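You operate a simulated robot arm through the tools that you are given. There is no shell and no other tool. Be economical: measure what you need, move in short steps, check, and stop when the job is done.

Carry out the task below with a simulated two-armed robot. There is one attempt and no reset: what you move stays moved.

TASK
Water the brown plant pot, then give it daylight on the window sill.
Fine: empty the teal watering jug into it, jug back; white saucer on the sill, pot on the saucer; blind cord grip at Up.
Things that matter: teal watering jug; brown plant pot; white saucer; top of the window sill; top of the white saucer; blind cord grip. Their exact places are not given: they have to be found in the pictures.

The check looks at the end state, three seconds after you hand in, the way a careful person would. Anything else that was tipped, shoved, dropped, spilled or broken makes it a failure.

THE ROBOT
Two 7-joint arms with two-finger parallel grippers on one trunk, on a base that drives. Base frame: it is fixed to the floor where the robot stands at the start and does not move with it; the origin is under the middle of the robot, x ahead of it, y to its left, z up. Readings come in mm, rad, newtons and seconds.
The left shoulder is at the start at [70, 163, 1344], the right one opposite. With the tool pointing down near the work surface each hand reaches from about 300 to 860 mm from the robot's upright axis, wherever it stands, measured 20 degrees to its own side. Places, roughly: top of the window sill [900, 1300, 1300]; top of the white saucer [500, 200, 900]; blind cord grip [800, 600, 1400]. Payload 3.43 kg a hand.
The TCP of each hand is the grasp point between the finger pads, 34 mm short of the fingertips. In the tool frame z runs along the fingers and y along their closing line. The gripper opens to 128 mm. The fingers are 24 mm wide and 12 mm thick; the gripper's body (48 by 130 mm) begins 96 mm behind the TCP.
Orientation is that of the tool frame in the base frame, as [roll, pitch, yaw] about the fixed x, y, z axes, in that order (R = Rz(yaw) Ry(pitch) Rx(roll)). With the fingers straight down and closing along the base's y, the tool's x points along the base's -x, its y along +y and its z along -z.

THE INTERFACE
- The arms move only by the tool nudge_tool. It takes "left_motion", "right_motion" or both (then of equal length, played together; a hand with none holds still); each is a list of rows, each a list of 7 numbers: the shift along the tool's x, y, z in m, then the turn, a rotation vector about the tool's x, y, z in rad, then the opening, from 0 (shut) to 1 (fully open). In form: [[x, y, z, rx, ry, rz, fingers], ...]. A call has 1 to 20 rows; each row is the pose to reach, as a shift and turn from the pose commanded when the call began, along the tool's axes at that moment. A row lasts 0.2 s, in which the tool goes at most 50 mm and 0.15 rad; a call with a longer step from one row to the next is refused whole, and so is a gripper value outside its range. A pose out of reach is approached as far as the arm can. The call stops where the force on the tool passes 50 N (or 10 N more than at its start, if that is more) or the arm is blocked; 0.2 s more then pass. Each finger travels about 153 mm/s and halts on what it meets, pressing with about 37 N; the grip force reading is that of the motor and also rises with nothing between the fingers. The clock runs only during rows and for 0.2 s after the last one: add rows that repeat a pose to give the fingers time. It gives the time, the measured TCP pose, the force on the tool (base axes), the opening and the grip force at its end, in the units of the frame above (readings bear some noise).
- Cameras (640 x 400 px; columns grow to the right, rows downward): "scene" is now at [135, 25.8, 1572.6]; the picture's right is [0.31, -0.95, 0.00], its down [-0.54, -0.17, -0.82] and it looks along [0.78, 0.25, -0.57] (base axes); focal length 214 px, centre (320, 200). "left" rides on the left gripper at [76, 11, -160] in its tool frame; the picture's right is [-0.15, 0.99, 0.00], its down [-0.88, -0.13, -0.46] and it looks along [-0.45, -0.07, 0.89] (tool axes); focal length 234 px, centre (320, 200). "right" rides on the right gripper at [76, -11, -160] in its tool frame; the picture's right is [0.15, 0.99, 0.00], its down [-0.88, 0.13, -0.46] and it looks along [-0.45, 0.07, 0.89] (tool axes); focal length 234 px, centre (320, 200).
- grab_frame(camera): a new picture of that camera. It takes no simulated time.
- lift_body(by): slides the trunk up (or, below 0, down) by that many mm; the arms and the scene camera ride with it, the base frame stays. It gives what a move gives, with no picture.
- base_move(legs): drives the robot by 1 to 6 legs, each [ahead, left, turn to the left] in mm, mm and rad, along the robot's own axes; the way and the turn of a leg run together, so that a leg with both is an arc; at most 1500 mm and 3.142 rad a leg. The arms and the cameras ride along, it lands a little off, and it stops where it bumps. It gives what a move gives.
- turn_head(pan, tilt): turns the head with the scene camera to pan (to the left, within 1.501 rad either way) and tilt (down, from -0.506 to 1.204), counted from straight ahead of the robot. It gives what a move gives.
- pixel_to_xyz(camera, pixels): for up to 12 pixels [column, row] of the newest picture of that camera ("zoom" is the newest enlarged one), the place [x, y, z] in the base frame of the surface seen there, good to about 3 mm. It takes no simulated time.
- close_up(camera, box): a new picture of the part [left, top, right, bottom] of that camera's present view, enlarged. It takes no simulated time.
- hand_in(): hands the job in; it is judged then, once.

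Keep the steps short. Do not move on a guess: measure, check each grasp and each placing, and mend mistakes. In all there are 80 turns and 62 pictures (those below and enlarged ones count). Leave the grippers open and the arms clear of the work at the hand-in unless told otherwise, and finish with a single line.

The tools are called after "Emit:" as name(argument=value, ...) on one line, values as JSON. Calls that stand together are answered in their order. nudge_tool: Moves the arms, as the interface text tells. Its arguments: {"type":"object","properties":{"left_motion":{"type":"array","items":{"type":"array","items":{"type":"number"}}},"right_motion":{"type":"array","items":{"type":"array","items":{"type":"number"}}}},"required":[]} The other tools are called the same way: lift_body (by) slides the trunk up or down; base_move (legs) drives the base; turn_head (pan, tilt) turns the head that bears the scene camera; grab_frame (camera) takes a picture; pixel_to_xyz (camera, pixels) gives the place of the surface under pixels of a picture; close_up (camera, box) takes an enlarged picture of a part of a camera's view; hand_in () hands the job in.

At the start:

```text
time: 0.0
left_position: [548.4, 431.5, 1586.9]
left_orientation: [-3.141, 0.001, -3.141]
left_wrist_force: [-0.4, -0.4, -0.1]
left_grip_width: 128.1
left_grasp_force: 0.1
right_position: [520.5, -27.7, 1584.1]
right_orientation: [-3.14, -0.001, 3.139]
right_wrist_force: [0.1, -0.2, -0.6]
right_grip_width: 128.1
right_grasp_force: 0.0
trunk travel left (down, up): [-824.0, 116.0]
robot x, y, heading: [-0.6, -0.8, -0.003]
head pan, tilt: [0.311, 0.604]
```

scene: 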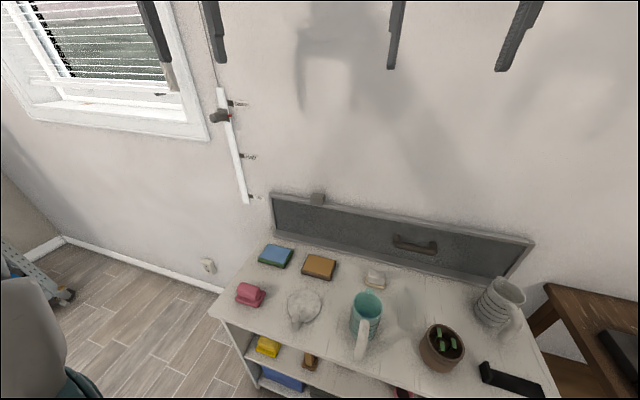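
right: 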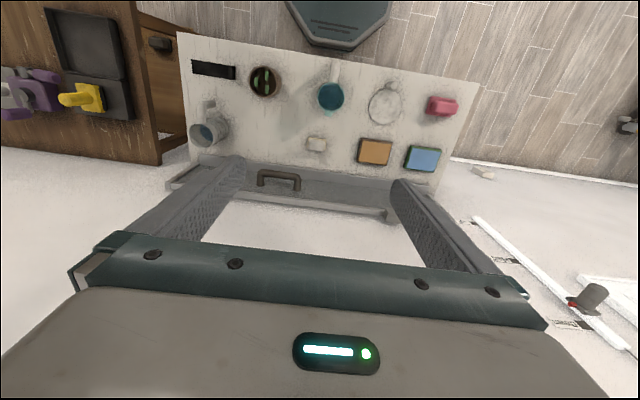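
left: 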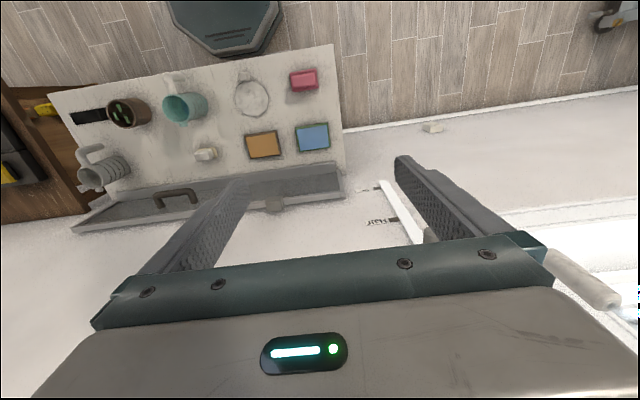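

I see the table with the teal jug (~365,315), brown pot (~442,347), saucer (~303,307), and the cord rail (~232,150) near the window. I'll enlarge these.

Emit:
close_up(camera="scene", box=[220, 230, 540, 400])

Emit:
pixel_to_xyz(camera="scene", pixels=[[303, 305], [291, 318], [368, 300], [360, 350], [443, 330], [430, 350], [222, 116], [240, 180], [390, 340], [150, 115], [60, 100], [190, 130]])

Emit:
close_up(camera="scene", box=[130, 60, 290, 210])

```text
2.00 times, centred on (380, 315) of scene
```

zoom: 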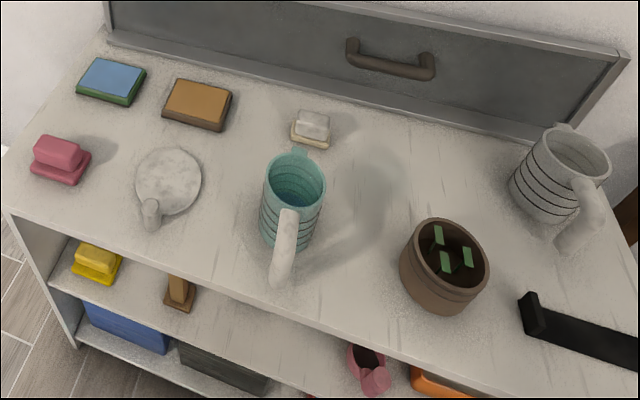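

```text
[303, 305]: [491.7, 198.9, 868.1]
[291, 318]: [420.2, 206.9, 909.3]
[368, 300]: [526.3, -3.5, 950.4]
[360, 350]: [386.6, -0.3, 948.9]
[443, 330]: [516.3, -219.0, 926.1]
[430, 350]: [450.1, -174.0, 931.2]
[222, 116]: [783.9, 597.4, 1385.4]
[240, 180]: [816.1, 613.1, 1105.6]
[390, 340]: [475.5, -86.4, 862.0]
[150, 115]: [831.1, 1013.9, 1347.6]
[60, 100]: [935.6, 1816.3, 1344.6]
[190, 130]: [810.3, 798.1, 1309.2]
```

```text
2.67 times, centred on (210, 135) of scene
```

zoom: 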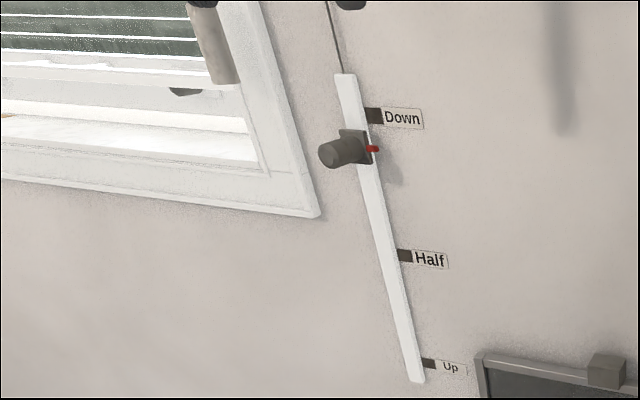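

The cord grip (knob ~ zoom 345,150) rides a vertical rail with Down/Half/Up marks. I'll measure these and take pixels on the rail.

Emit:
pixel_to_xyz(camera="zoom", pixels=[[330, 152], [350, 150], [372, 149], [365, 135], [373, 116], [403, 256], [428, 364], [412, 370], [345, 90], [440, 300], [355, 140], [418, 380]])

Emit:
turn_head(pan=0.9, tilt=0.2)

Emit:
grab_frame(camera="scene")

```text
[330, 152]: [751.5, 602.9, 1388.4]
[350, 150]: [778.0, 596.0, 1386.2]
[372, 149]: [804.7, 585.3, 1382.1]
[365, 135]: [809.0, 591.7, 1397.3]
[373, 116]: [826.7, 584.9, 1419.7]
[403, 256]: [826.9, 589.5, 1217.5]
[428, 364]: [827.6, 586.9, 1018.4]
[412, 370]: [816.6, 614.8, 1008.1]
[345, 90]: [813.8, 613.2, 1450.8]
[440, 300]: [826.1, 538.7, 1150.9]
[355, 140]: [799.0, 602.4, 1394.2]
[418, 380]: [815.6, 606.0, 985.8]
```

```text
time: 1.0
left_position: [548.0, 430.7, 1587.6]
left_orientation: [3.141, 0.001, -3.141]
left_wrist_force: [-0.3, -0.3, 0.0]
left_grip_width: 128.0
left_grasp_force: 0.0
right_position: [520.1, -28.7, 1583.7]
right_orientation: [3.141, -0.001, 3.139]
right_wrist_force: [-0.5, 0.9, -0.5]
right_grip_width: 128.2
right_grasp_force: 0.0
trunk travel left (down, up): [-824.0, 116.0]
robot x, y, heading: [-0.9, -0.2, 0.001]
head pan, tilt: [0.901, 0.201]
```

```text
56 pictures are left
```

scene: 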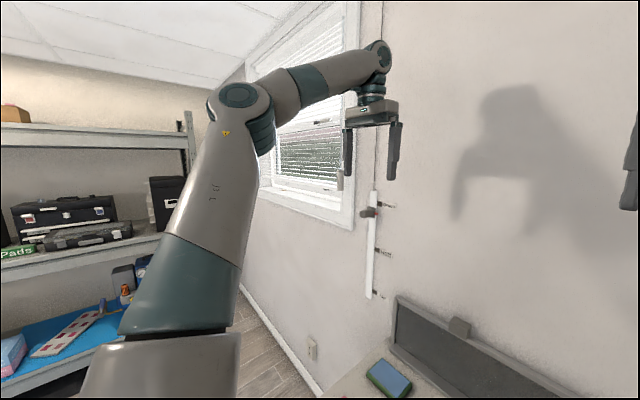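

Next, a closer look at the jug and pot from the right wrist camera.

Emit:
close_up(camera="right", box=[180, 40, 480, 190])

Emit:
pixel_to_xyz(camera="right", pixels=[[331, 97], [318, 96], [344, 96], [331, 84], [331, 108], [334, 70], [263, 80], [252, 80], [274, 80], [385, 100], [385, 84], [316, 144]])

```text
2.13 times, centred on (330, 115) of right
```

zoom: 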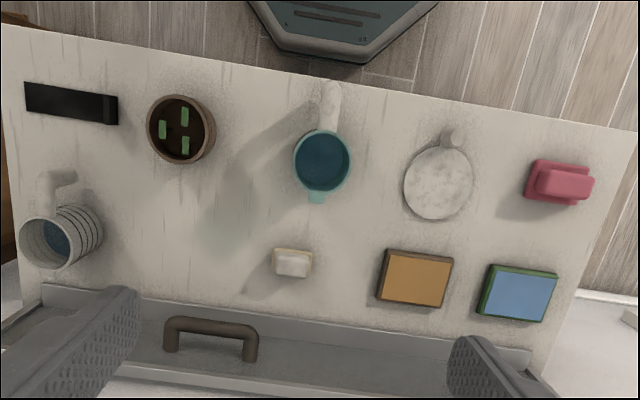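

```text
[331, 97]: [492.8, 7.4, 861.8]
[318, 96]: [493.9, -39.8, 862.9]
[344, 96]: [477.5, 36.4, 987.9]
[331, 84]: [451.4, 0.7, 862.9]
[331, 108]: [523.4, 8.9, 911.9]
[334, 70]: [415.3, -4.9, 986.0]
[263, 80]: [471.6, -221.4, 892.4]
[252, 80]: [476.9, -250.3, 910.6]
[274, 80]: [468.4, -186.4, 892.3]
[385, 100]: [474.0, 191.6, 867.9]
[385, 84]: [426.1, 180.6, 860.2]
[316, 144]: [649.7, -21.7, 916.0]
```

Emit:
pixel_to_xyz(camera="zoom", pixels=[[296, 160], [347, 160], [318, 189], [317, 197], [331, 84], [331, 122], [150, 128], [211, 130], [181, 161], [179, 97], [440, 217], [406, 184]])

Emit:
pixel_to_xyz(camera="zoom", pixels=[[470, 180], [451, 132], [451, 142], [447, 150], [438, 180], [181, 120], [340, 100], [323, 100], [275, 262], [308, 262], [24, 245], [60, 180]])

```text
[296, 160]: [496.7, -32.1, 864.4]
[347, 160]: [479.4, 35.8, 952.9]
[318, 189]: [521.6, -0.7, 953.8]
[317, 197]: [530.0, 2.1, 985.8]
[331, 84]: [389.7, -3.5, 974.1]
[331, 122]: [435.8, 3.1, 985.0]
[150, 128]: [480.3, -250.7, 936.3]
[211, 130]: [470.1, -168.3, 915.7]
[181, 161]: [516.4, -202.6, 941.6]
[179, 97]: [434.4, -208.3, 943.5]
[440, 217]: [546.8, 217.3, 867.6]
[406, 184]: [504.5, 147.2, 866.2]
```

```text
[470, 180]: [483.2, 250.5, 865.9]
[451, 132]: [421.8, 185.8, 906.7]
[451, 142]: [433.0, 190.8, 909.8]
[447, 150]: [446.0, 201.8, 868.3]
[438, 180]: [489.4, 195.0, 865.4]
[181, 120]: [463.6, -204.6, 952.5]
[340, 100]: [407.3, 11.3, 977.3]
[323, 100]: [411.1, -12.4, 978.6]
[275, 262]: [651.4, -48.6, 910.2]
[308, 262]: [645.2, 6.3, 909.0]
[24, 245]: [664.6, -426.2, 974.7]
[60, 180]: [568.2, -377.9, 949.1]
```

Jug axis is near (481, 1), rim z≈987, with the handle toward me and the lip away from me. My plan is a near-horizontal grasp of the body that straddles the handle, then a forward pitch to pour. I need a side view and the table edge, so I'll back the base off a bit and look ahead.

Emit:
base_move(legs=[[-200, 0, 0]])

Emit:
turn_head(pan=0.0, tilt=0.75)

Emit:
grab_frame(camera="scene")

```text
time: 2.6
left_position: [356.0, 430.8, 1585.1]
left_orientation: [-3.142, -0.004, 3.139]
left_wrist_force: [1.6, -0.2, -1.3]
left_grip_width: 128.0
left_grasp_force: 0.0
right_position: [324.8, -30.7, 1582.1]
right_orientation: [3.142, -0.004, 3.138]
right_wrist_force: [0.2, -0.6, 0.0]
right_grip_width: 128.0
right_grasp_force: 0.0
trunk travel left (down, up): [-824.0, 116.0]
robot x, y, heading: [-201.2, -2.4, -0.002]
head pan, tilt: [0.901, 0.201]
```

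```text
time: 3.8
left_position: [352.9, 429.6, 1585.9]
left_orientation: [-3.141, 0.0, 3.139]
left_wrist_force: [-0.4, 0.0, -0.4]
left_grip_width: 127.9
left_grasp_force: 0.1
right_position: [322.2, -29.5, 1582.5]
right_orientation: [-3.141, -0.002, 3.136]
right_wrist_force: [0.1, -0.1, 0.8]
right_grip_width: 127.8
right_grasp_force: 0.1
trunk travel left (down, up): [-824.0, 116.0]
robot x, y, heading: [-199.8, 3.2, -0.001]
head pan, tilt: [0.0, 0.75]
```

```text
54 pictures are left
```

scene: 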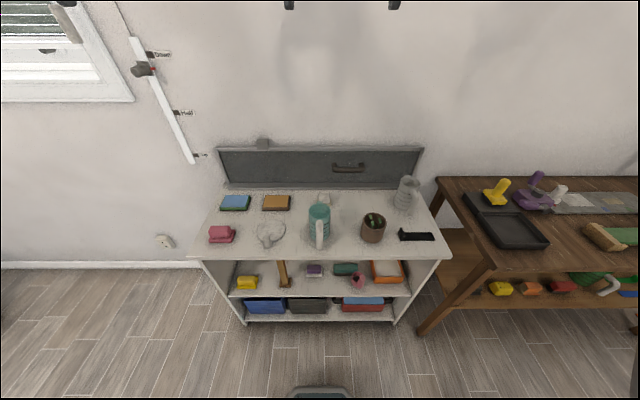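

Good view; now enlarging the jug and pot to measure handle and body.

Emit:
close_up(camera="scene", box=[240, 180, 400, 280])

Emit:
pixel_to_xyz(camera="zoom", pixels=[[316, 120], [316, 155], [316, 190], [318, 215], [318, 250], [276, 180], [358, 180], [278, 150], [356, 150], [320, 308], [318, 265], [290, 230]])

```text
4.00 times, centred on (320, 230) of scene
```

zoom: 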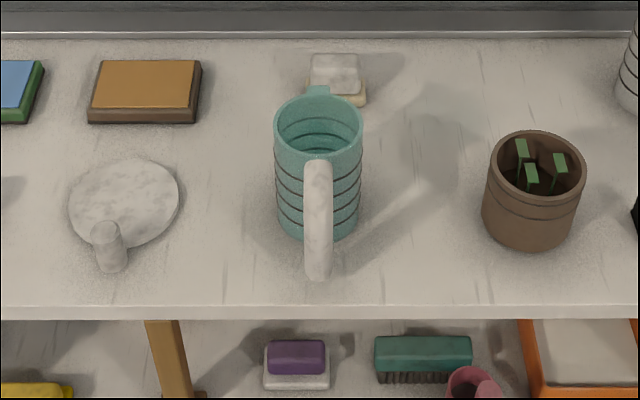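

```text
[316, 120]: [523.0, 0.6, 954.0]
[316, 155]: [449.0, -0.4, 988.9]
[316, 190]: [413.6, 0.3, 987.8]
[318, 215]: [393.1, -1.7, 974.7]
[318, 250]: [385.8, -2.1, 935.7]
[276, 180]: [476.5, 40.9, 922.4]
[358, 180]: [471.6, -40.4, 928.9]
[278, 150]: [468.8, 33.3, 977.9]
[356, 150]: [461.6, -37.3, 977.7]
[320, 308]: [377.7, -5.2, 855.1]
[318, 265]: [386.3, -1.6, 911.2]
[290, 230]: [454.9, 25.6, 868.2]
```

Jug: axis ≈(482, 0), radius ≈41, handle outer face x≈385, rim 988; table edge x≈374. I'll bring the right hand down in front of the table while pitching to fingers-forward (20° down).

Emit:
nudge_tool(right_motion=[[0.002, 0.002, 0.0455, 0, -0.0873, 0, 1], [0.003, 0.004, 0.091, 0, -0.1746, 0, 1], [0.005, 0.006, 0.1365, 0, -0.2618, 0, 1], [0.006, 0.009, 0.182, 0, -0.349, 0, 1], [0.008, 0.011, 0.2275, 0, -0.4364, 0, 1], [0.009, 0.013, 0.273, 0, -0.5236, 0, 1], [0.011, 0.015, 0.3185, 0, -0.611, 0, 1], [0.013, 0.017, 0.364, 0, -0.698, 0, 1], [0.014, 0.019, 0.4095, 0, -0.7855, 0, 1], [0.016, 0.021, 0.455, 0, -0.8727, 0, 1], [0.017, 0.024, 0.5005, 0, -0.96, 0, 1], [0.019, 0.026, 0.546, 0, -1.047, 0, 1], [0.02, 0.028, 0.5915, 0, -1.1345, 0, 1], [0.022, 0.03, 0.637, 0, -1.2217, 0, 1], [0.022, 0.03, 0.637, 0, -1.2217, 0, 1]])

Emit:
grab_frame(camera="scene")

```text
time: 7.0
left_position: [351.5, 428.7, 1588.2]
left_orientation: [-3.141, -0.001, 3.137]
left_wrist_force: [1.1, 0.0, 0.2]
left_grip_width: 128.3
left_grasp_force: 0.1
right_position: [298.8, -0.4, 945.4]
right_orientation: [3.134, 1.222, 3.131]
right_wrist_force: [0.2, 0.7, -0.4]
right_grip_width: 127.9
right_grasp_force: 0.2
trunk travel left (down, up): [-824.0, 116.0]
robot x, y, heading: [-198.9, 2.8, -0.004]
head pan, tilt: [0.0, 0.75]
```

```text
52 pictures are left
```

scene: 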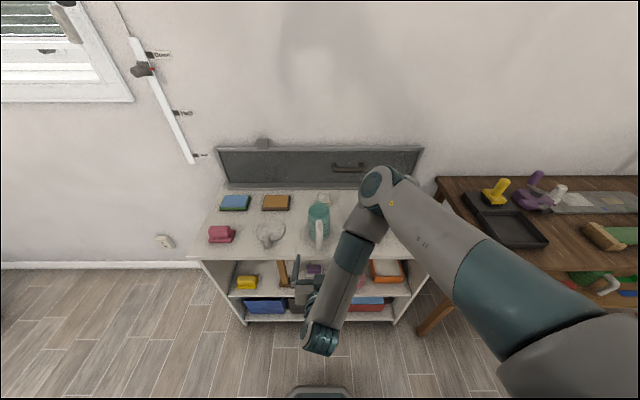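

Pose reached. The elbow is out over the table (~380,190); I'll check its height before moving forward.

Emit:
pixel_to_xyz(camera="scene", pixels=[[378, 190], [370, 210], [355, 250], [400, 220], [320, 335], [300, 290], [392, 175]])

Emit:
close_up(camera="scene", box=[240, 180, 400, 280])

```text
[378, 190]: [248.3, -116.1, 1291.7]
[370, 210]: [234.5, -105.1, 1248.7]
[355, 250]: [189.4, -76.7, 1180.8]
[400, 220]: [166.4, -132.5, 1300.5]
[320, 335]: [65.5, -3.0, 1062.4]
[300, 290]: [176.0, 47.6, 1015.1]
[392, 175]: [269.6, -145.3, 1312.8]
```

```text
4.00 times, centred on (320, 230) of scene
```

zoom: 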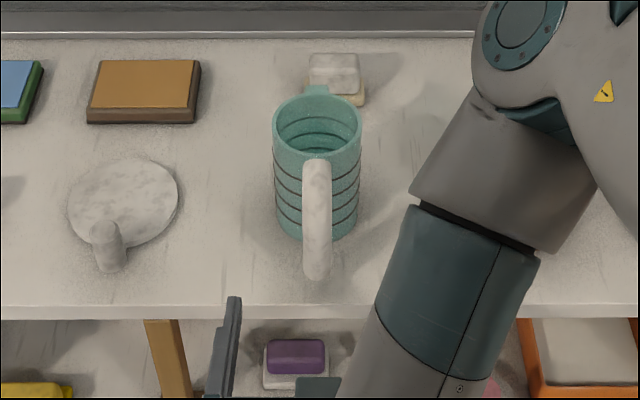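

Elbow is at z≈1300, clear. Advancing 173 mm straight to straddle the jug, fingers open.

Emit:
nudge_tool(right_motion=[[-0.0093, 0, 0.0273, 0, 0, 0, 1], [-0.0185, 0, 0.0547, 0, 0, 0, 1], [-0.0277, 0, 0.082, 0, 0, 0, 1], [-0.0369, 0, 0.1093, 0, 0, 0, 1], [-0.0462, 0, 0.1367, 0, 0, 0, 1], [-0.0554, 0, 0.164, 0, 0, 0, 1], [-0.0554, 0, 0.164, 0, 0, 0, 1]])

Emit:
close_up(camera="scene", box=[240, 160, 400, 260])

Emit:
grab_frame(camera="right")

```text
time: 8.6
left_position: [350.7, 428.9, 1586.5]
left_orientation: [3.141, -0.001, 3.138]
left_wrist_force: [0.5, 0.2, 0.4]
left_grip_width: 128.0
left_grasp_force: 0.0
right_position: [470.7, 4.1, 944.9]
right_orientation: [-3.135, 1.215, 3.134]
right_wrist_force: [0.4, -0.4, 0.2]
right_grip_width: 128.1
right_grasp_force: 0.1
right hand out of reach, approached as far as the arm can: row 5, 6, 7
trunk travel left (down, up): [-824.0, 116.0]
robot x, y, heading: [-199.8, -0.4, -0.005]
head pan, tilt: [0.0, 0.75]
```

```text
4.00 times, centred on (320, 210) of scene
```

zoom: 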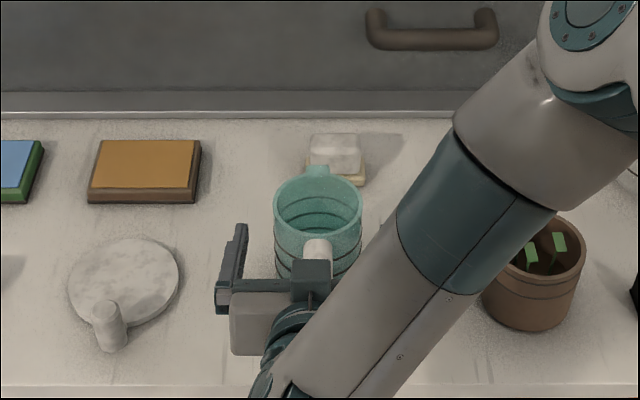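

```text
49 pictures are left
```

right: 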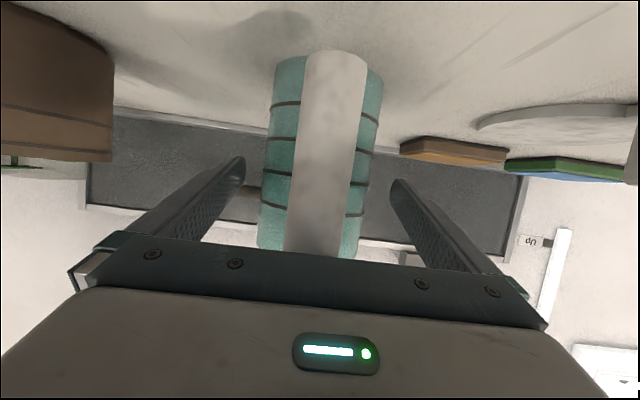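

Jug is between the fingers, handle clear of the palm. Closing.

Emit:
nudge_tool(right_motion=[[0, 0, 0, 0, 0, 0, 0.7], [0, 0, 0, 0, 0, 0, 0.4], [0, 0, 0, 0, 0, 0, 0.3], [0, 0, 0, 0, 0, 0, 0.3], [0, 0, 0, 0, 0, 0, 0.3]])

```text
time: 9.8
left_position: [350.4, 429.4, 1586.2]
left_orientation: [-3.14, -0.001, 3.138]
left_wrist_force: [-0.6, 1.1, -0.9]
left_grip_width: 128.0
left_grasp_force: 0.1
right_position: [471.1, 4.2, 945.3]
right_orientation: [-3.137, 1.219, 3.133]
right_wrist_force: [1.5, -0.2, 1.7]
right_grip_width: 87.1
right_grasp_force: 36.7
trunk travel left (down, up): [-824.0, 116.0]
robot x, y, heading: [-196.5, 0.8, -0.006]
head pan, tilt: [0.0, 0.75]
```

Gripped at 87 mm with 37 N. Lifting with the trunk by 90 mm and checking.

Emit:
lift_body(by=90)

Emit:
close_up(camera="scene", box=[240, 160, 400, 260])

```text
time: 11.0
left_position: [352.1, 430.0, 1677.4]
left_orientation: [3.141, 0.0, 3.137]
left_wrist_force: [0.4, -0.6, 0.5]
left_grip_width: 128.0
left_grasp_force: 0.0
right_position: [472.4, 3.9, 1034.4]
right_orientation: [-3.133, 1.215, 3.135]
right_wrist_force: [0.8, 0.3, -2.5]
right_grip_width: 86.9
right_grasp_force: 37.2
trunk travel left (down, up): [-914.0, 26.0]
robot x, y, heading: [-199.1, -1.4, 0.001]
head pan, tilt: [0.0, 0.75]
```

```text
4.00 times, centred on (320, 210) of scene
```

zoom: 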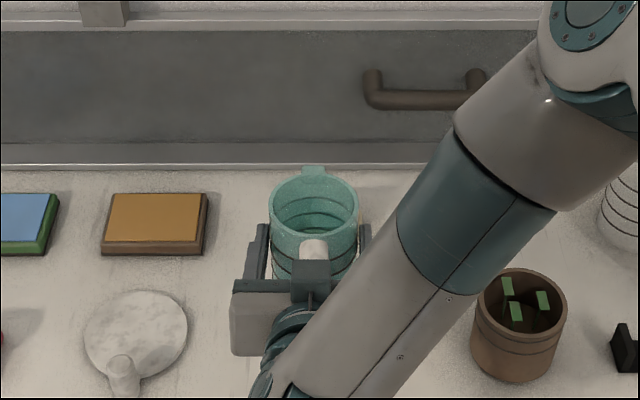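

The jug is lifted cleanly. Retracting it and shifting toward the pot's y (-207), staying upright, at moderate speed.

Emit:
nudge_tool(right_motion=[[0.0038, -0.0211, -0.0178, 0, 0, 0, 0.3], [0.0076, -0.0422, -0.0356, 0, 0, 0, 0.3], [0.0114, -0.0633, -0.0534, 0, 0, 0, 0.3], [0.0152, -0.0844, -0.0712, 0, 0, 0, 0.3], [0.019, -0.1055, -0.089, 0, 0, 0, 0.3], [0.0229, -0.1266, -0.1067, 0, 0, 0, 0.3], [0.0267, -0.1477, -0.1245, 0, 0, 0, 0.3], [0.0305, -0.1688, -0.1423, 0, 0, 0, 0.3], [0.0343, -0.1899, -0.1601, 0, 0, 0, 0.3], [0.0381, -0.211, -0.1779, 0, 0, 0, 0.3]])

Emit:
grab_frame(camera="scene")

```text
time: 13.2
left_position: [351.7, 429.6, 1675.7]
left_orientation: [3.141, -0.002, 3.137]
left_wrist_force: [0.4, 0.1, 0.1]
left_grip_width: 128.1
left_grasp_force: 0.0
right_position: [312.9, -74.4, 1112.4]
right_orientation: [-3.132, 1.214, 3.135]
right_wrist_force: [0.3, -0.6, -2.5]
right_grip_width: 87.2
right_grasp_force: 36.8
right hand out of reach, approached as far as the arm can: row 1, 2, 3, 4, 5, 6, 7, 8, 9, 10
trunk travel left (down, up): [-914.0, 26.0]
robot x, y, heading: [-198.0, 0.3, 0.005]
head pan, tilt: [0.0, 0.75]
```

```text
47 pictures are left
```

scene: 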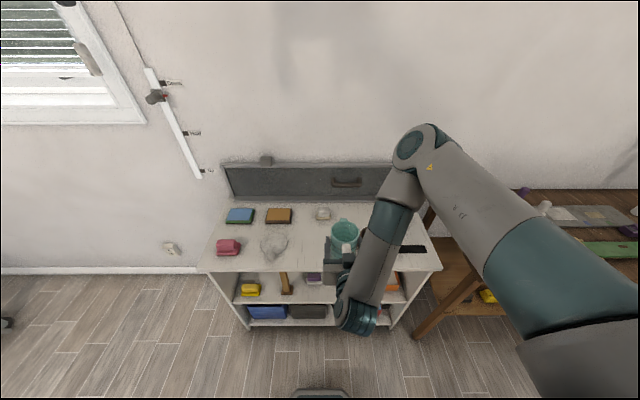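

Arm alone is limited sideways (TCP now 313,-74,1112; still upright). I'll use the base to carry the jug over: 107 mm ahead, 133 mm right.

Emit:
base_move(legs=[[0, -133, 0], [107, 0, 0]])

Emit:
turn_head(pan=0.0, tilt=0.95)

Emit:
grab_frame(camera="scene")

Emit:
grab_frame(camera="right")

```text
time: 15.3
left_position: [449.3, 294.7, 1680.5]
left_orientation: [-3.142, 0.003, 3.139]
left_wrist_force: [-0.9, -0.5, 1.3]
left_grip_width: 127.9
left_grasp_force: 0.0
right_position: [414.1, -208.7, 1115.3]
right_orientation: [-3.133, 1.215, 3.133]
right_wrist_force: [-1.0, 0.1, -3.2]
right_grip_width: 87.0
right_grasp_force: 36.9
trunk travel left (down, up): [-914.0, 26.0]
robot x, y, heading: [-94.2, -133.2, -0.0]
head pan, tilt: [0.0, 0.75]
```

```text
time: 16.1
left_position: [456.7, 294.7, 1677.5]
left_orientation: [-3.141, -0.001, 3.138]
left_wrist_force: [1.0, 0.4, 0.4]
left_grip_width: 127.9
left_grasp_force: 0.1
right_position: [418.8, -208.8, 1110.7]
right_orientation: [-3.136, 1.212, 3.135]
right_wrist_force: [-0.5, -1.0, -2.7]
right_grip_width: 87.0
right_grasp_force: 36.6
trunk travel left (down, up): [-914.0, 26.0]
robot x, y, heading: [-93.5, -134.7, -0.004]
head pan, tilt: [0.0, 0.949]
```

```text
46 pictures are left
```

scene: 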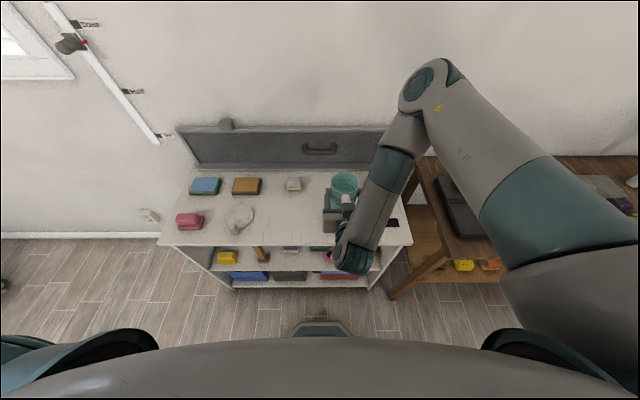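

```text
45 pictures are left
```

right: 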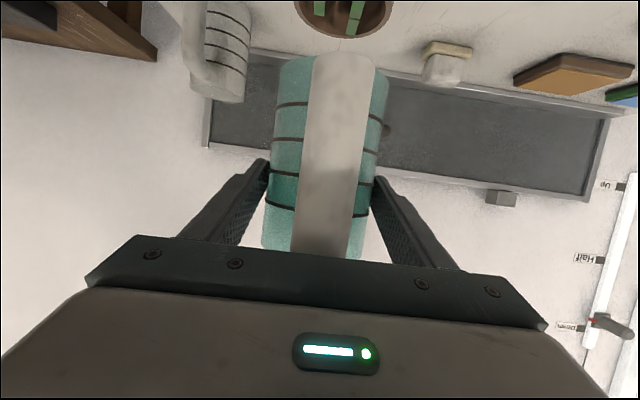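

Emit:
pixel_to_xyz(camera="right", pixels=[[298, 8], [392, 8], [345, 37], [346, 10]])

```text
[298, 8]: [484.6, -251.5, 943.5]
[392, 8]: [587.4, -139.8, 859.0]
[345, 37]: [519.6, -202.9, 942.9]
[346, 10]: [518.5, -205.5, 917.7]
```

Pot centre (477,-208), rim 943. First pour stage: tilt to 45° with the lip kept over the pot.

Emit:
nudge_tool(right_motion=[[0.0064, 0, 0, 0, 0.131, 0, 0.3], [0.0129, 0, 0, 0, 0.262, 0, 0.3], [0.0193, 0, 0, 0, 0.393, 0, 0.3], [0.0257, 0, 0, 0, 0.524, 0, 0.3], [0.0322, 0, 0, 0, 0.655, 0, 0.3], [0.0386, 0, -0.0004, 0, 0.785, 0, 0.3]])

Emit:
close_up(camera="scene", box=[260, 130, 420, 230])

```text
time: 17.4
left_position: [457.7, 294.9, 1676.0]
left_orientation: [3.14, 0.0, 3.138]
left_wrist_force: [0.9, 1.1, 0.1]
left_grip_width: 127.9
left_grasp_force: 0.0
right_position: [406.1, -208.4, 1074.4]
right_orientation: [-3.136, 0.424, 3.127]
right_wrist_force: [0.2, 0.2, -3.1]
right_grip_width: 87.2
right_grasp_force: 36.8
trunk travel left (down, up): [-914.0, 26.0]
robot x, y, heading: [-93.4, -133.5, -0.004]
head pan, tilt: [0.0, 0.949]
```

```text
4.00 times, centred on (340, 180) of scene
```

zoom: 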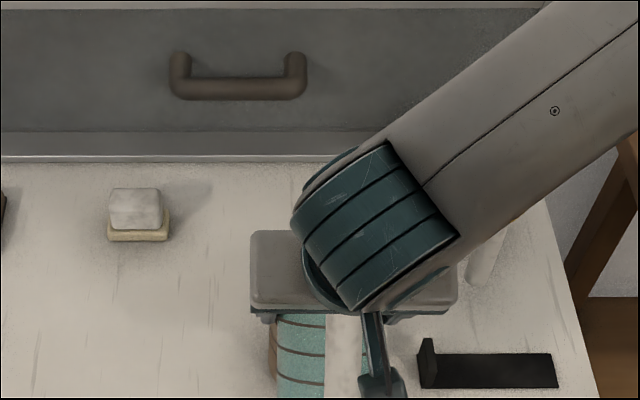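

No spills. Continuing to 120° tilt with the lip tracked over the pot centre, holding a moment.

Emit:
nudge_tool(right_motion=[[-0.0019, 0, 0.003, 0, 0.109, 0, 0.3], [-0.0038, 0, 0.0061, 0, 0.218, 0, 0.3], [-0.0057, 0, 0.0091, 0, 0.327, 0, 0.3], [-0.0076, 0, 0.0122, 0, 0.436, 0, 0.3], [-0.012, 0, 0.0164, 0, 0.552, 0, 0.3], [-0.0163, 0, 0.0205, 0, 0.669, 0, 0.3], [-0.0207, 0, 0.0247, 0, 0.785, 0, 0.3], [-0.0271, 0, 0.0291, 0, 0.901, 0, 0.3], [-0.0336, 0, 0.0334, 0, 1.018, 0, 0.3], [-0.04, 0, 0.0378, 0, 1.134, 0, 0.3], [-0.0459, 0, 0.0404, 0, 1.222, 0, 0.3], [-0.0518, 0, 0.0431, 0, 1.309, 0, 0.3], [-0.0518, 0, 0.0431, 0, 1.309, 0, 0.3], [-0.0518, 0, 0.0431, 0, 1.309, 0, 0.3], [-0.0518, 0, 0.0431, 0, 1.309, 0, 0.3], [-0.0518, 0, 0.0431, 0, 1.309, 0, 0.3], [-0.0518, 0, 0.0431, 0, 1.309, 0, 0.3], [-0.0518, 0, 0.0431, 0, 1.309, 0, 0.3], [-0.0518, 0, 0.0431, 0, 1.309, 0, 0.3], [-0.0518, 0, 0.0431, 0, 1.309, 0, 0.3]])

Emit:
close_up(camera="scene", box=[260, 130, 420, 230])

Emit:
grab_frame(camera="left")

```text
time: 21.6
left_position: [456.0, 295.6, 1677.5]
left_orientation: [3.141, 0.0, 3.138]
left_wrist_force: [-0.4, 0.0, 0.5]
left_grip_width: 128.1
left_grasp_force: 0.1
right_position: [468.6, -208.3, 1058.4]
right_orientation: [-3.136, -0.884, 3.12]
right_wrist_force: [0.2, -0.3, -2.7]
right_grip_width: 87.1
right_grasp_force: 37.0
trunk travel left (down, up): [-914.0, 26.0]
robot x, y, heading: [-97.1, -133.5, -0.003]
head pan, tilt: [0.0, 0.949]
```

```text
4.00 times, centred on (340, 180) of scene
```

zoom: 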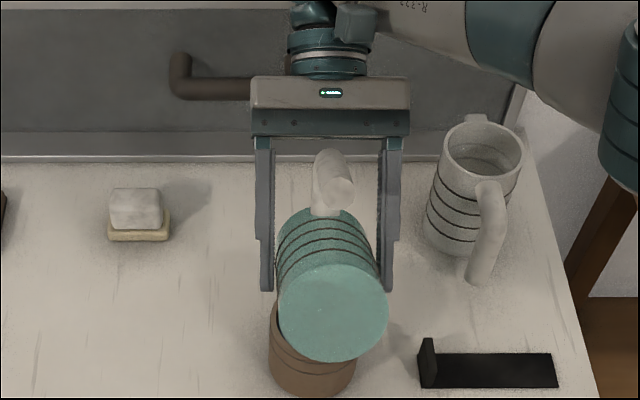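

```text
42 pictures are left
```

left: 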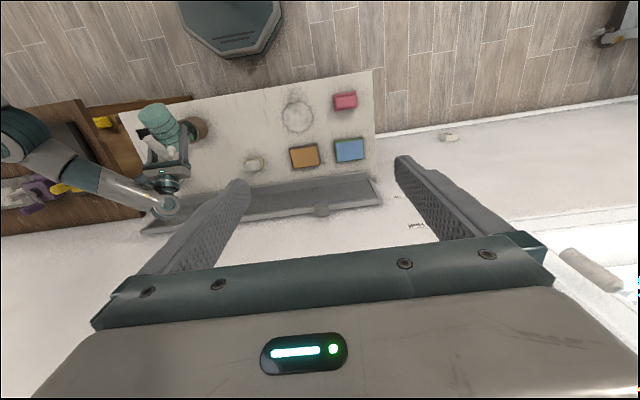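

It's tipped directly over the pot. A bit more tilt (135°) and another 2 s hold to drain fully.

Emit:
nudge_tool(right_motion=[[-0.0056, 0, -0.0084, 0, 0.13, 0, 0.3], [-0.0112, 0, -0.0168, 0, 0.26, 0, 0.3], [-0.0112, 0, -0.0168, 0, 0.26, 0, 0.3], [-0.0112, 0, -0.0168, 0, 0.26, 0, 0.3], [-0.0112, 0, -0.0168, 0, 0.26, 0, 0.3], [-0.0112, 0, -0.0168, 0, 0.26, 0, 0.3], [-0.0112, 0, -0.0168, 0, 0.26, 0, 0.3], [-0.0112, 0, -0.0168, 0, 0.26, 0, 0.3], [-0.0112, 0, -0.0168, 0, 0.26, 0, 0.3], [-0.0112, 0, -0.0168, 0, 0.26, 0, 0.3], [-0.0112, 0, -0.0168, 0, 0.26, 0, 0.3]])

```text
time: 24.1
left_position: [456.1, 296.6, 1676.7]
left_orientation: [-3.14, 0.0, 3.138]
left_wrist_force: [-0.5, -1.1, -0.4]
left_grip_width: 128.0
left_grasp_force: 0.0
right_position: [448.1, -214.3, 1068.0]
right_orientation: [-3.133, -1.141, 3.117]
right_wrist_force: [0.3, 0.0, -3.4]
right_grip_width: 87.1
right_grasp_force: 37.1
right hand out of reach, approached as far as the arm can: row 1, 2, 3, 4, 5, 6, 7, 8, 9, 10, 11
trunk travel left (down, up): [-914.0, 26.0]
robot x, y, heading: [-95.2, -136.1, -0.003]
head pan, tilt: [0.0, 0.949]
```

Arm hit its limit at x=448; draining is over anyway. Rotating back to 45° while rising, then check the table for spills and the jug for water.

Emit:
nudge_tool(right_motion=[[0.0034, 0, 0.0018, 0, -0.12, 0, 0.3], [0.0068, 0, 0.0037, 0, -0.24, 0, 0.3], [0.0101, 0, 0.0055, 0, -0.36, 0, 0.3], [0.0135, 0, 0.0074, 0, -0.48, 0, 0.3], [0.0169, 0, 0.0092, 0, -0.6, 0, 0.3], [0.0203, 0, 0.011, 0, -0.72, 0, 0.3], [0.0236, 0, 0.0129, 0, -0.84, 0, 0.3], [0.027, 0, 0.0147, 0, -0.96, 0, 0.3], [0.0304, 0, 0.0165, 0, -1.08, 0, 0.3], [0.0338, 0, 0.0184, 0, -1.2, 0, 0.3], [0.0371, 0, 0.0202, 0, -1.32, 0, 0.3], [0.0405, 0, 0.0221, 0, -1.44, 0, 0.3], [0.0439, 0, 0.0239, 0, -1.56, 0, 0.3]])

Emit:
close_up(camera="scene", box=[240, 130, 440, 255])

```text
time: 26.9
left_position: [456.2, 295.0, 1677.5]
left_orientation: [3.141, 0.001, 3.139]
left_wrist_force: [-0.6, -0.4, -0.5]
left_grip_width: 128.2
left_grasp_force: 0.0
right_position: [405.7, -216.1, 1096.9]
right_orientation: [-3.138, 0.419, 3.124]
right_wrist_force: [0.2, 1.0, -3.4]
right_grip_width: 87.0
right_grasp_force: 36.9
trunk travel left (down, up): [-914.0, 26.0]
robot x, y, heading: [-95.4, -137.0, -0.007]
head pan, tilt: [0.0, 0.949]
```

```text
3.20 times, centred on (340, 192) of scene
```

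zoom: 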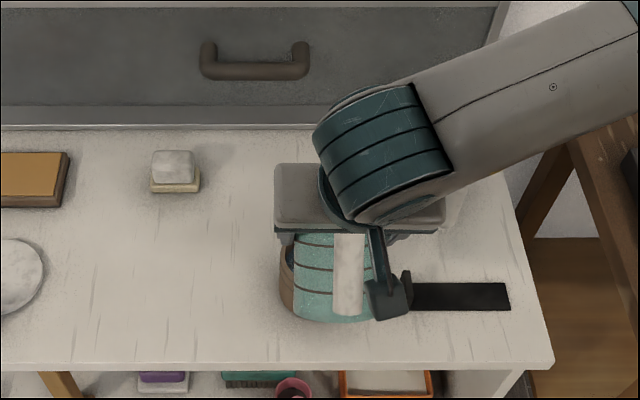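

Table is clean. Uprighting the jug fully, then I'll look into it.

Emit:
nudge_tool(right_motion=[[-0.0022, 0, -0.0017, 0, -0.1327, 0, 0.3], [-0.0045, 0, -0.0035, 0, -0.2653, 0, 0.3], [-0.0067, 0, -0.0052, 0, -0.398, 0, 0.3], [-0.009, 0, -0.0069, 0, -0.5307, 0, 0.3], [-0.0112, 0, -0.0087, 0, -0.6633, 0, 0.3], [-0.0135, 0, -0.0104, 0, -0.796, 0, 0.3], [-0.0135, 0, -0.0104, 0, -0.796, 0, 0.3]])

Emit:
base_move(legs=[[0, 218, 0]])

Emit:
close_up(camera="scene", box=[280, 130, 480, 255])

```text
time: 28.4
left_position: [455.5, 292.0, 1676.9]
left_orientation: [3.14, 0.0, 3.138]
left_wrist_force: [0.7, 0.0, 0.2]
left_grip_width: 128.2
left_grasp_force: 0.1
right_position: [419.0, -214.0, 1113.0]
right_orientation: [-3.134, 1.209, 3.131]
right_wrist_force: [0.3, -0.2, -3.2]
right_grip_width: 87.1
right_grasp_force: 36.7
right hand out of reach, approached as far as the arm can: row 6, 7
trunk travel left (down, up): [-914.0, 26.0]
robot x, y, heading: [-93.8, -134.2, -0.001]
head pan, tilt: [0.0, 0.949]
```

```text
time: 30.2
left_position: [459.8, 512.4, 1678.5]
left_orientation: [3.138, 0.001, 3.133]
left_wrist_force: [0.6, -1.7, 0.2]
left_grip_width: 128.0
left_grasp_force: 0.2
right_position: [419.0, 6.6, 1114.3]
right_orientation: [-3.137, 1.209, 3.123]
right_wrist_force: [0.1, -1.2, -3.1]
right_grip_width: 86.9
right_grasp_force: 37.3
trunk travel left (down, up): [-914.0, 26.0]
robot x, y, heading: [-89.1, 89.8, -0.009]
head pan, tilt: [0.0, 0.949]
```

```text
3.20 times, centred on (380, 192) of scene
```

zoom: 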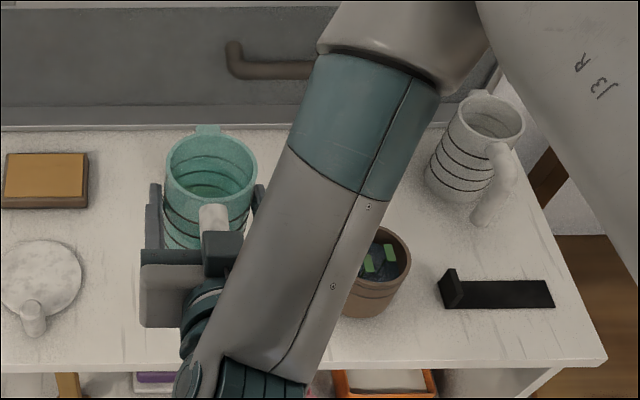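

The pot interior now shows water and the jug looks empty; no spills. Driving ahead 53 mm to bring the jug over its old spot.

Emit:
base_move(legs=[[53, -3, 0.007]])

Emit:
lift_body(by=-140)

Emit:
close_up(camera="scene", box=[240, 130, 440, 255])

```text
time: 31.1
left_position: [493.8, 519.2, 1682.6]
left_orientation: [-3.14, 0.01, 3.141]
left_wrist_force: [-1.6, -0.6, 0.4]
left_grip_width: 127.9
left_grasp_force: 0.1
right_position: [462.0, 13.0, 1118.7]
right_orientation: [-3.125, 1.217, -3.141]
right_wrist_force: [-0.4, 0.4, -2.5]
right_grip_width: 86.9
right_grasp_force: 36.7
trunk travel left (down, up): [-914.0, 26.0]
robot x, y, heading: [-40.8, 87.5, -0.001]
head pan, tilt: [0.0, 0.949]
```

```text
time: 32.8
left_position: [507.0, 518.0, 1538.3]
left_orientation: [-3.141, 0.003, 3.141]
left_wrist_force: [0.1, 0.3, 0.6]
left_grip_width: 128.0
left_grasp_force: 0.0
right_position: [470.7, 11.9, 973.1]
right_orientation: [-3.127, 1.206, 3.138]
right_wrist_force: [-0.5, -0.9, -3.1]
right_grip_width: 86.9
right_grasp_force: 37.0
trunk travel left (down, up): [-774.0, 166.0]
robot x, y, heading: [-44.3, 91.2, -0.007]
head pan, tilt: [0.0, 0.949]
```

```text
3.20 times, centred on (340, 192) of scene
```

zoom: 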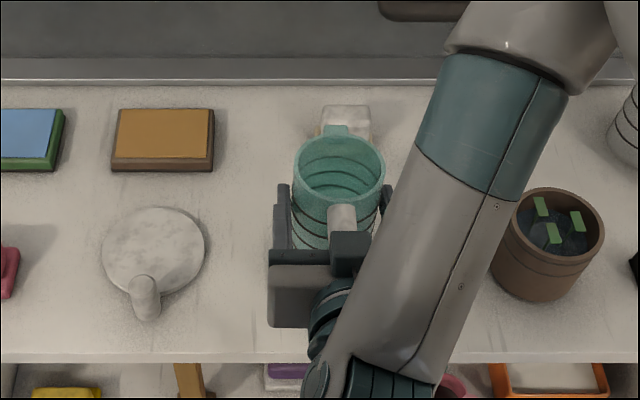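

Jug empty, clear of neighbours. Shifting 9 mm right and lowering to z≈946.

Emit:
nudge_tool(right_motion=[[0.008, -0.009, 0.003, 0, 0, 0, 0.3], [0.016, -0.009, 0.007, 0, 0, 0, 0.3], [0.021, -0.009, 0.009, 0, 0.0, 0, 0.3], [0.025, -0.009, 0.0105, 0, 0, 0, 0.3], [0.025, -0.009, 0.0105, 0, 0, 0, 0.3]])

```text
time: 34.0
left_position: [507.6, 518.0, 1538.3]
left_orientation: [3.141, 0.003, 3.139]
left_wrist_force: [0.3, -0.5, -0.6]
left_grip_width: 128.1
left_grasp_force: 0.1
right_position: [469.6, 16.6, 958.6]
right_orientation: [-3.12, 1.202, 3.138]
right_wrist_force: [-0.9, 0.4, -3.0]
right_grip_width: 86.9
right_grasp_force: 37.1
right hand out of reach, approached as far as the arm can: row 1, 2, 3, 4, 5
trunk travel left (down, up): [-774.0, 166.0]
robot x, y, heading: [-39.4, 86.9, -0.001]
head pan, tilt: [0.0, 0.949]
```

Arm's at a joint limit here, so I'll correct with base (14 mm right) and trunk (-11 mm).

Emit:
base_move(legs=[[2, -14, 0]])

Emit:
lift_body(by=-10)

```text
time: 34.7
left_position: [508.9, 510.6, 1537.1]
left_orientation: [-3.136, 0.002, -3.142]
left_wrist_force: [-0.5, 0.7, -0.7]
left_grip_width: 128.0
left_grasp_force: 0.1
right_position: [470.8, 6.6, 959.3]
right_orientation: [-3.112, 1.204, -3.135]
right_wrist_force: [-0.1, 0.0, -2.5]
right_grip_width: 86.9
right_grasp_force: 37.3
trunk travel left (down, up): [-774.0, 166.0]
robot x, y, heading: [-39.4, 73.2, 0.004]
head pan, tilt: [0.0, 0.949]
```

```text
time: 35.3
left_position: [508.8, 507.1, 1527.3]
left_orientation: [-3.139, 0.0, -3.141]
left_wrist_force: [-0.3, 0.4, 0.0]
left_grip_width: 127.9
left_grasp_force: 0.1
right_position: [471.0, 4.4, 948.9]
right_orientation: [-3.117, 1.203, 3.141]
right_wrist_force: [1.0, 0.1, -2.4]
right_grip_width: 86.9
right_grasp_force: 36.8
trunk travel left (down, up): [-764.0, 176.0]
robot x, y, heading: [-37.4, 74.1, 0.001]
head pan, tilt: [0.0, 0.949]
```

Emit:
lift_body(by=-3)

Emit:
grab_frame(camera="right")

```text
time: 35.8
left_position: [507.6, 505.8, 1525.7]
left_orientation: [-3.14, 0.002, -3.141]
left_wrist_force: [-0.1, -0.2, -0.3]
left_grip_width: 128.1
left_grasp_force: 0.0
right_position: [472.5, 3.2, 947.3]
right_orientation: [-3.122, 1.208, 3.138]
right_wrist_force: [-0.1, -1.1, 9.3]
right_grip_width: 87.2
right_grasp_force: 36.4
trunk travel left (down, up): [-761.0, 179.0]
robot x, y, heading: [-40.7, 73.7, 0.005]
head pan, tilt: [0.0, 0.949]
```

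```text
38 pictures are left
```

right: 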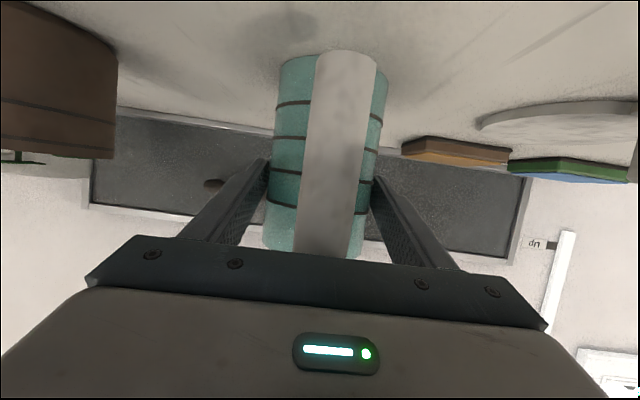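

Contact felt (force up to +9 N), jug at its old place. Opening, then backing straight out.

Emit:
nudge_tool(right_motion=[[0, 0, 0, 0, 0, 0, 0.72], [0, 0, 0, 0, 0, 0, 0.8], [0, 0, 0, 0, 0, 0, 1], [0, 0, 0, 0, 0, 0, 1]])

Emit:
base_move(legs=[[-180, 0, 0]])

Emit:
grab_frame(camera="scene")

```text
time: 36.8
left_position: [508.0, 505.2, 1524.8]
left_orientation: [-3.141, 0.001, -3.141]
left_wrist_force: [-0.1, -0.8, 0.0]
left_grip_width: 128.1
left_grasp_force: 0.1
right_position: [471.9, 3.4, 945.3]
right_orientation: [-3.121, 1.204, 3.139]
right_wrist_force: [-0.4, 0.1, 0.0]
right_grip_width: 128.1
right_grasp_force: 0.1
trunk travel left (down, up): [-761.0, 179.0]
robot x, y, heading: [-39.1, 73.1, -0.001]
head pan, tilt: [0.0, 0.949]
```

```text
time: 38.4
left_position: [326.4, 506.8, 1522.8]
left_orientation: [3.141, 0.0, -3.139]
left_wrist_force: [0.8, 0.2, 0.8]
left_grip_width: 127.9
left_grasp_force: 0.0
right_position: [290.6, 4.3, 944.6]
right_orientation: [-3.12, 1.2, -3.141]
right_wrist_force: [0.3, 0.0, -1.1]
right_grip_width: 128.1
right_grasp_force: 0.0
trunk travel left (down, up): [-761.0, 179.0]
robot x, y, heading: [-222.6, 79.9, 0.003]
head pan, tilt: [0.0, 0.949]
```

```text
37 pictures are left
```

scene: 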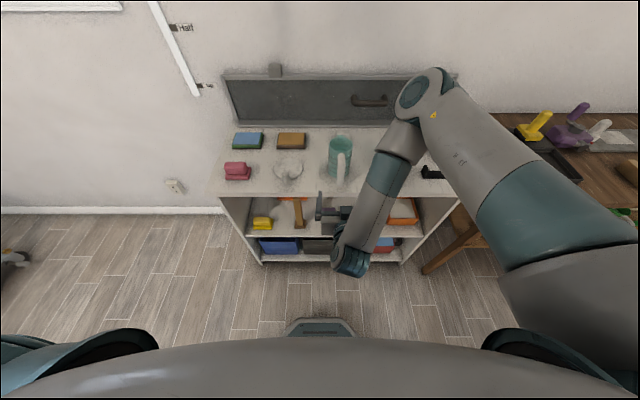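

Jug is back and upright. Tucking the right arm (raising it, tool back down, closer in).

Emit:
nudge_tool(right_motion=[[-0.0203, -0.0125, -0.0168, 0, 0.1, 0, 1], [-0.0407, -0.025, -0.0337, 0, 0.2, 0, 1], [-0.061, -0.0375, -0.0505, 0, 0.3, 0, 1], [-0.0813, -0.05, -0.0673, 0, 0.4, 0, 1], [-0.1017, -0.0625, -0.0842, 0, 0.5, 0, 1], [-0.122, -0.075, -0.101, 0, 0.6, 0, 1], [-0.1423, -0.0875, -0.1178, 0, 0.7, 0, 1], [-0.1627, -0.1, -0.1347, 0, 0.8, 0, 1], [-0.183, -0.1125, -0.1515, 0, 0.9, 0, 1], [-0.2033, -0.125, -0.1683, 0, 1.0, 0, 1], [-0.2237, -0.1375, -0.1852, 0, 1.1, 0, 1], [-0.244, -0.15, -0.202, 0, 1.2, 0, 1]])

Emit:
turn_head(pan=0.9, tilt=0.25)

Emit:
grab_frame(camera="scene")

```text
time: 41.0
left_position: [325.0, 504.8, 1524.8]
left_orientation: [-3.14, 0.0, -3.14]
left_wrist_force: [-0.7, -0.9, -0.5]
left_grip_width: 128.0
left_grasp_force: 0.1
right_position: [185.1, -144.8, 1247.8]
right_orientation: [-3.137, 0.002, 3.122]
right_wrist_force: [1.0, 0.4, 0.2]
right_grip_width: 128.3
right_grasp_force: 0.1
right hand out of reach, approached as far as the arm can: row 3, 4, 5, 6, 7, 8
trunk travel left (down, up): [-761.0, 179.0]
robot x, y, heading: [-222.0, 75.7, 0.004]
head pan, tilt: [0.0, 0.949]
```

```text
time: 42.2
left_position: [323.9, 505.8, 1523.8]
left_orientation: [-3.141, -0.001, -3.14]
left_wrist_force: [0.1, 0.3, 0.2]
left_grip_width: 128.2
left_grasp_force: 0.0
right_position: [184.2, -141.8, 1247.9]
right_orientation: [-3.137, 0.005, 3.122]
right_wrist_force: [-0.4, 0.3, -0.4]
right_grip_width: 128.2
right_grasp_force: 0.1
trunk travel left (down, up): [-761.0, 179.0]
robot x, y, heading: [-227.5, 72.8, 0.001]
head pan, tilt: [0.901, 0.25]
```

```text
36 pictures are left
```

scene: 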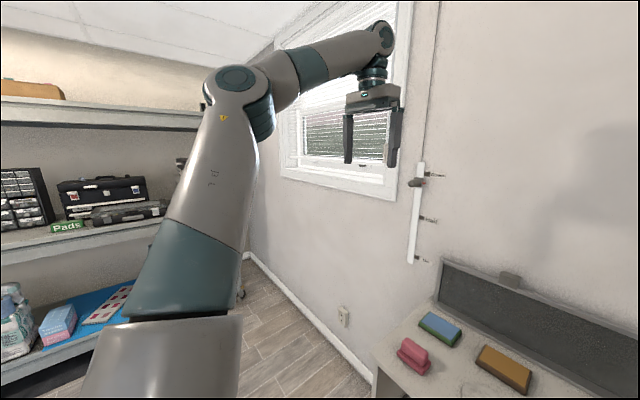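

Emit:
pixel_to_xyz(camera="scene", pixels=[[200, 110], [100, 240], [30, 285], [300, 160], [340, 165], [375, 180], [285, 175], [390, 195], [245, 255], [340, 318], [240, 295], [370, 170]])

Emit:
close_up(camera="scene", box=[260, 100, 460, 225])

```text
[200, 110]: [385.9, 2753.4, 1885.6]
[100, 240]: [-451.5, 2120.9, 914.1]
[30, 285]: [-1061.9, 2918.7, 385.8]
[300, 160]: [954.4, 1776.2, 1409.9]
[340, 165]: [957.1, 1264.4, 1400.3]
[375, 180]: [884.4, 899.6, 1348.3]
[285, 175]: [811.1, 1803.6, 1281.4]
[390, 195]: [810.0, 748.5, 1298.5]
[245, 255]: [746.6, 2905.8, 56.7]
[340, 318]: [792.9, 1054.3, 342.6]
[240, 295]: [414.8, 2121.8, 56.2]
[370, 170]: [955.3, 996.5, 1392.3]
```

```text
3.20 times, centred on (360, 162) of scene
```

zoom: 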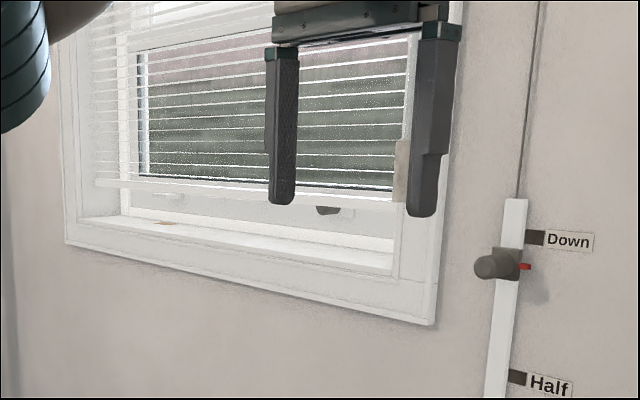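

The sill is a recess (front frame x≈810, glass x≈955) and the blind hangs in it, so it makes sense to raise the blind first. I'll use the right hand on the cord grip. Tuck the left arm, then drive left along the front.

Emit:
nudge_tool(left_motion=[[0.04, 0, 0, 0, 0, 0, 1], [0.08, 0, 0, 0, 0, 0, 1], [0.12, 0, 0, 0, 0, 0, 1], [0.16, 0, 0, 0, 0, 0, 1], [0.2, 0, 0, 0, 0, 0, 1]])

Emit:
base_move(legs=[[0, 720, 0], [250, 0, 0]])

Emit:
turn_head(pan=0.1, tilt=0.5)

Emit:
grab_frame(camera="scene")

```text
time: 43.4
left_position: [121.5, 507.9, 1524.1]
left_orientation: [-3.14, 0.003, -3.139]
left_wrist_force: [0.3, 0.1, -0.6]
left_grip_width: 128.0
left_grasp_force: 0.2
right_position: [183.6, -143.3, 1249.7]
right_orientation: [-3.135, 0.007, 3.12]
right_wrist_force: [0.6, 0.5, 0.6]
right_grip_width: 127.9
right_grasp_force: 0.1
trunk travel left (down, up): [-761.0, 179.0]
robot x, y, heading: [-226.5, 72.8, 0.002]
head pan, tilt: [0.901, 0.25]
```

```text
time: 48.8
left_position: [382.0, 1232.2, 1523.1]
left_orientation: [-3.141, 0.003, 3.139]
left_wrist_force: [0.1, 0.1, 0.7]
left_grip_width: 128.1
left_grasp_force: 0.0
right_position: [440.1, 579.3, 1248.8]
right_orientation: [-3.135, 0.005, 3.118]
right_wrist_force: [-0.3, 0.4, 0.1]
right_grip_width: 128.1
right_grasp_force: 0.1
trunk travel left (down, up): [-761.0, 179.0]
robot x, y, heading: [34.9, 792.8, -0.001]
head pan, tilt: [0.901, 0.25]
```

```text
time: 49.9
left_position: [384.0, 1230.8, 1522.3]
left_orientation: [3.14, 0.002, 3.141]
left_wrist_force: [0.8, 0.3, -1.1]
left_grip_width: 128.0
left_grasp_force: 0.1
right_position: [442.0, 579.7, 1249.3]
right_orientation: [-3.134, 0.005, 3.117]
right_wrist_force: [-0.3, -0.6, -0.4]
right_grip_width: 127.8
right_grasp_force: 0.1
trunk travel left (down, up): [-761.0, 179.0]
robot x, y, heading: [35.7, 802.3, -0.007]
head pan, tilt: [0.099, 0.499]
```

```text
34 pictures are left
```

scene: 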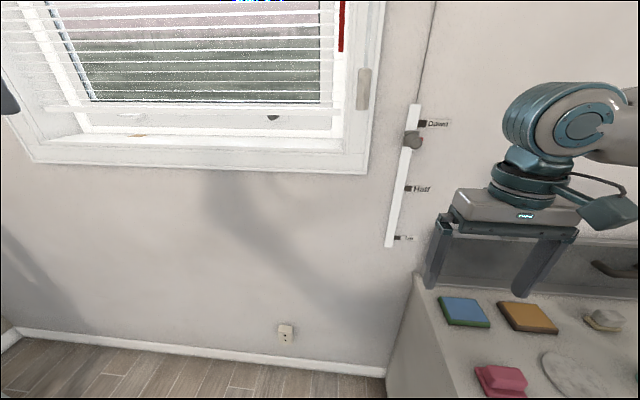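

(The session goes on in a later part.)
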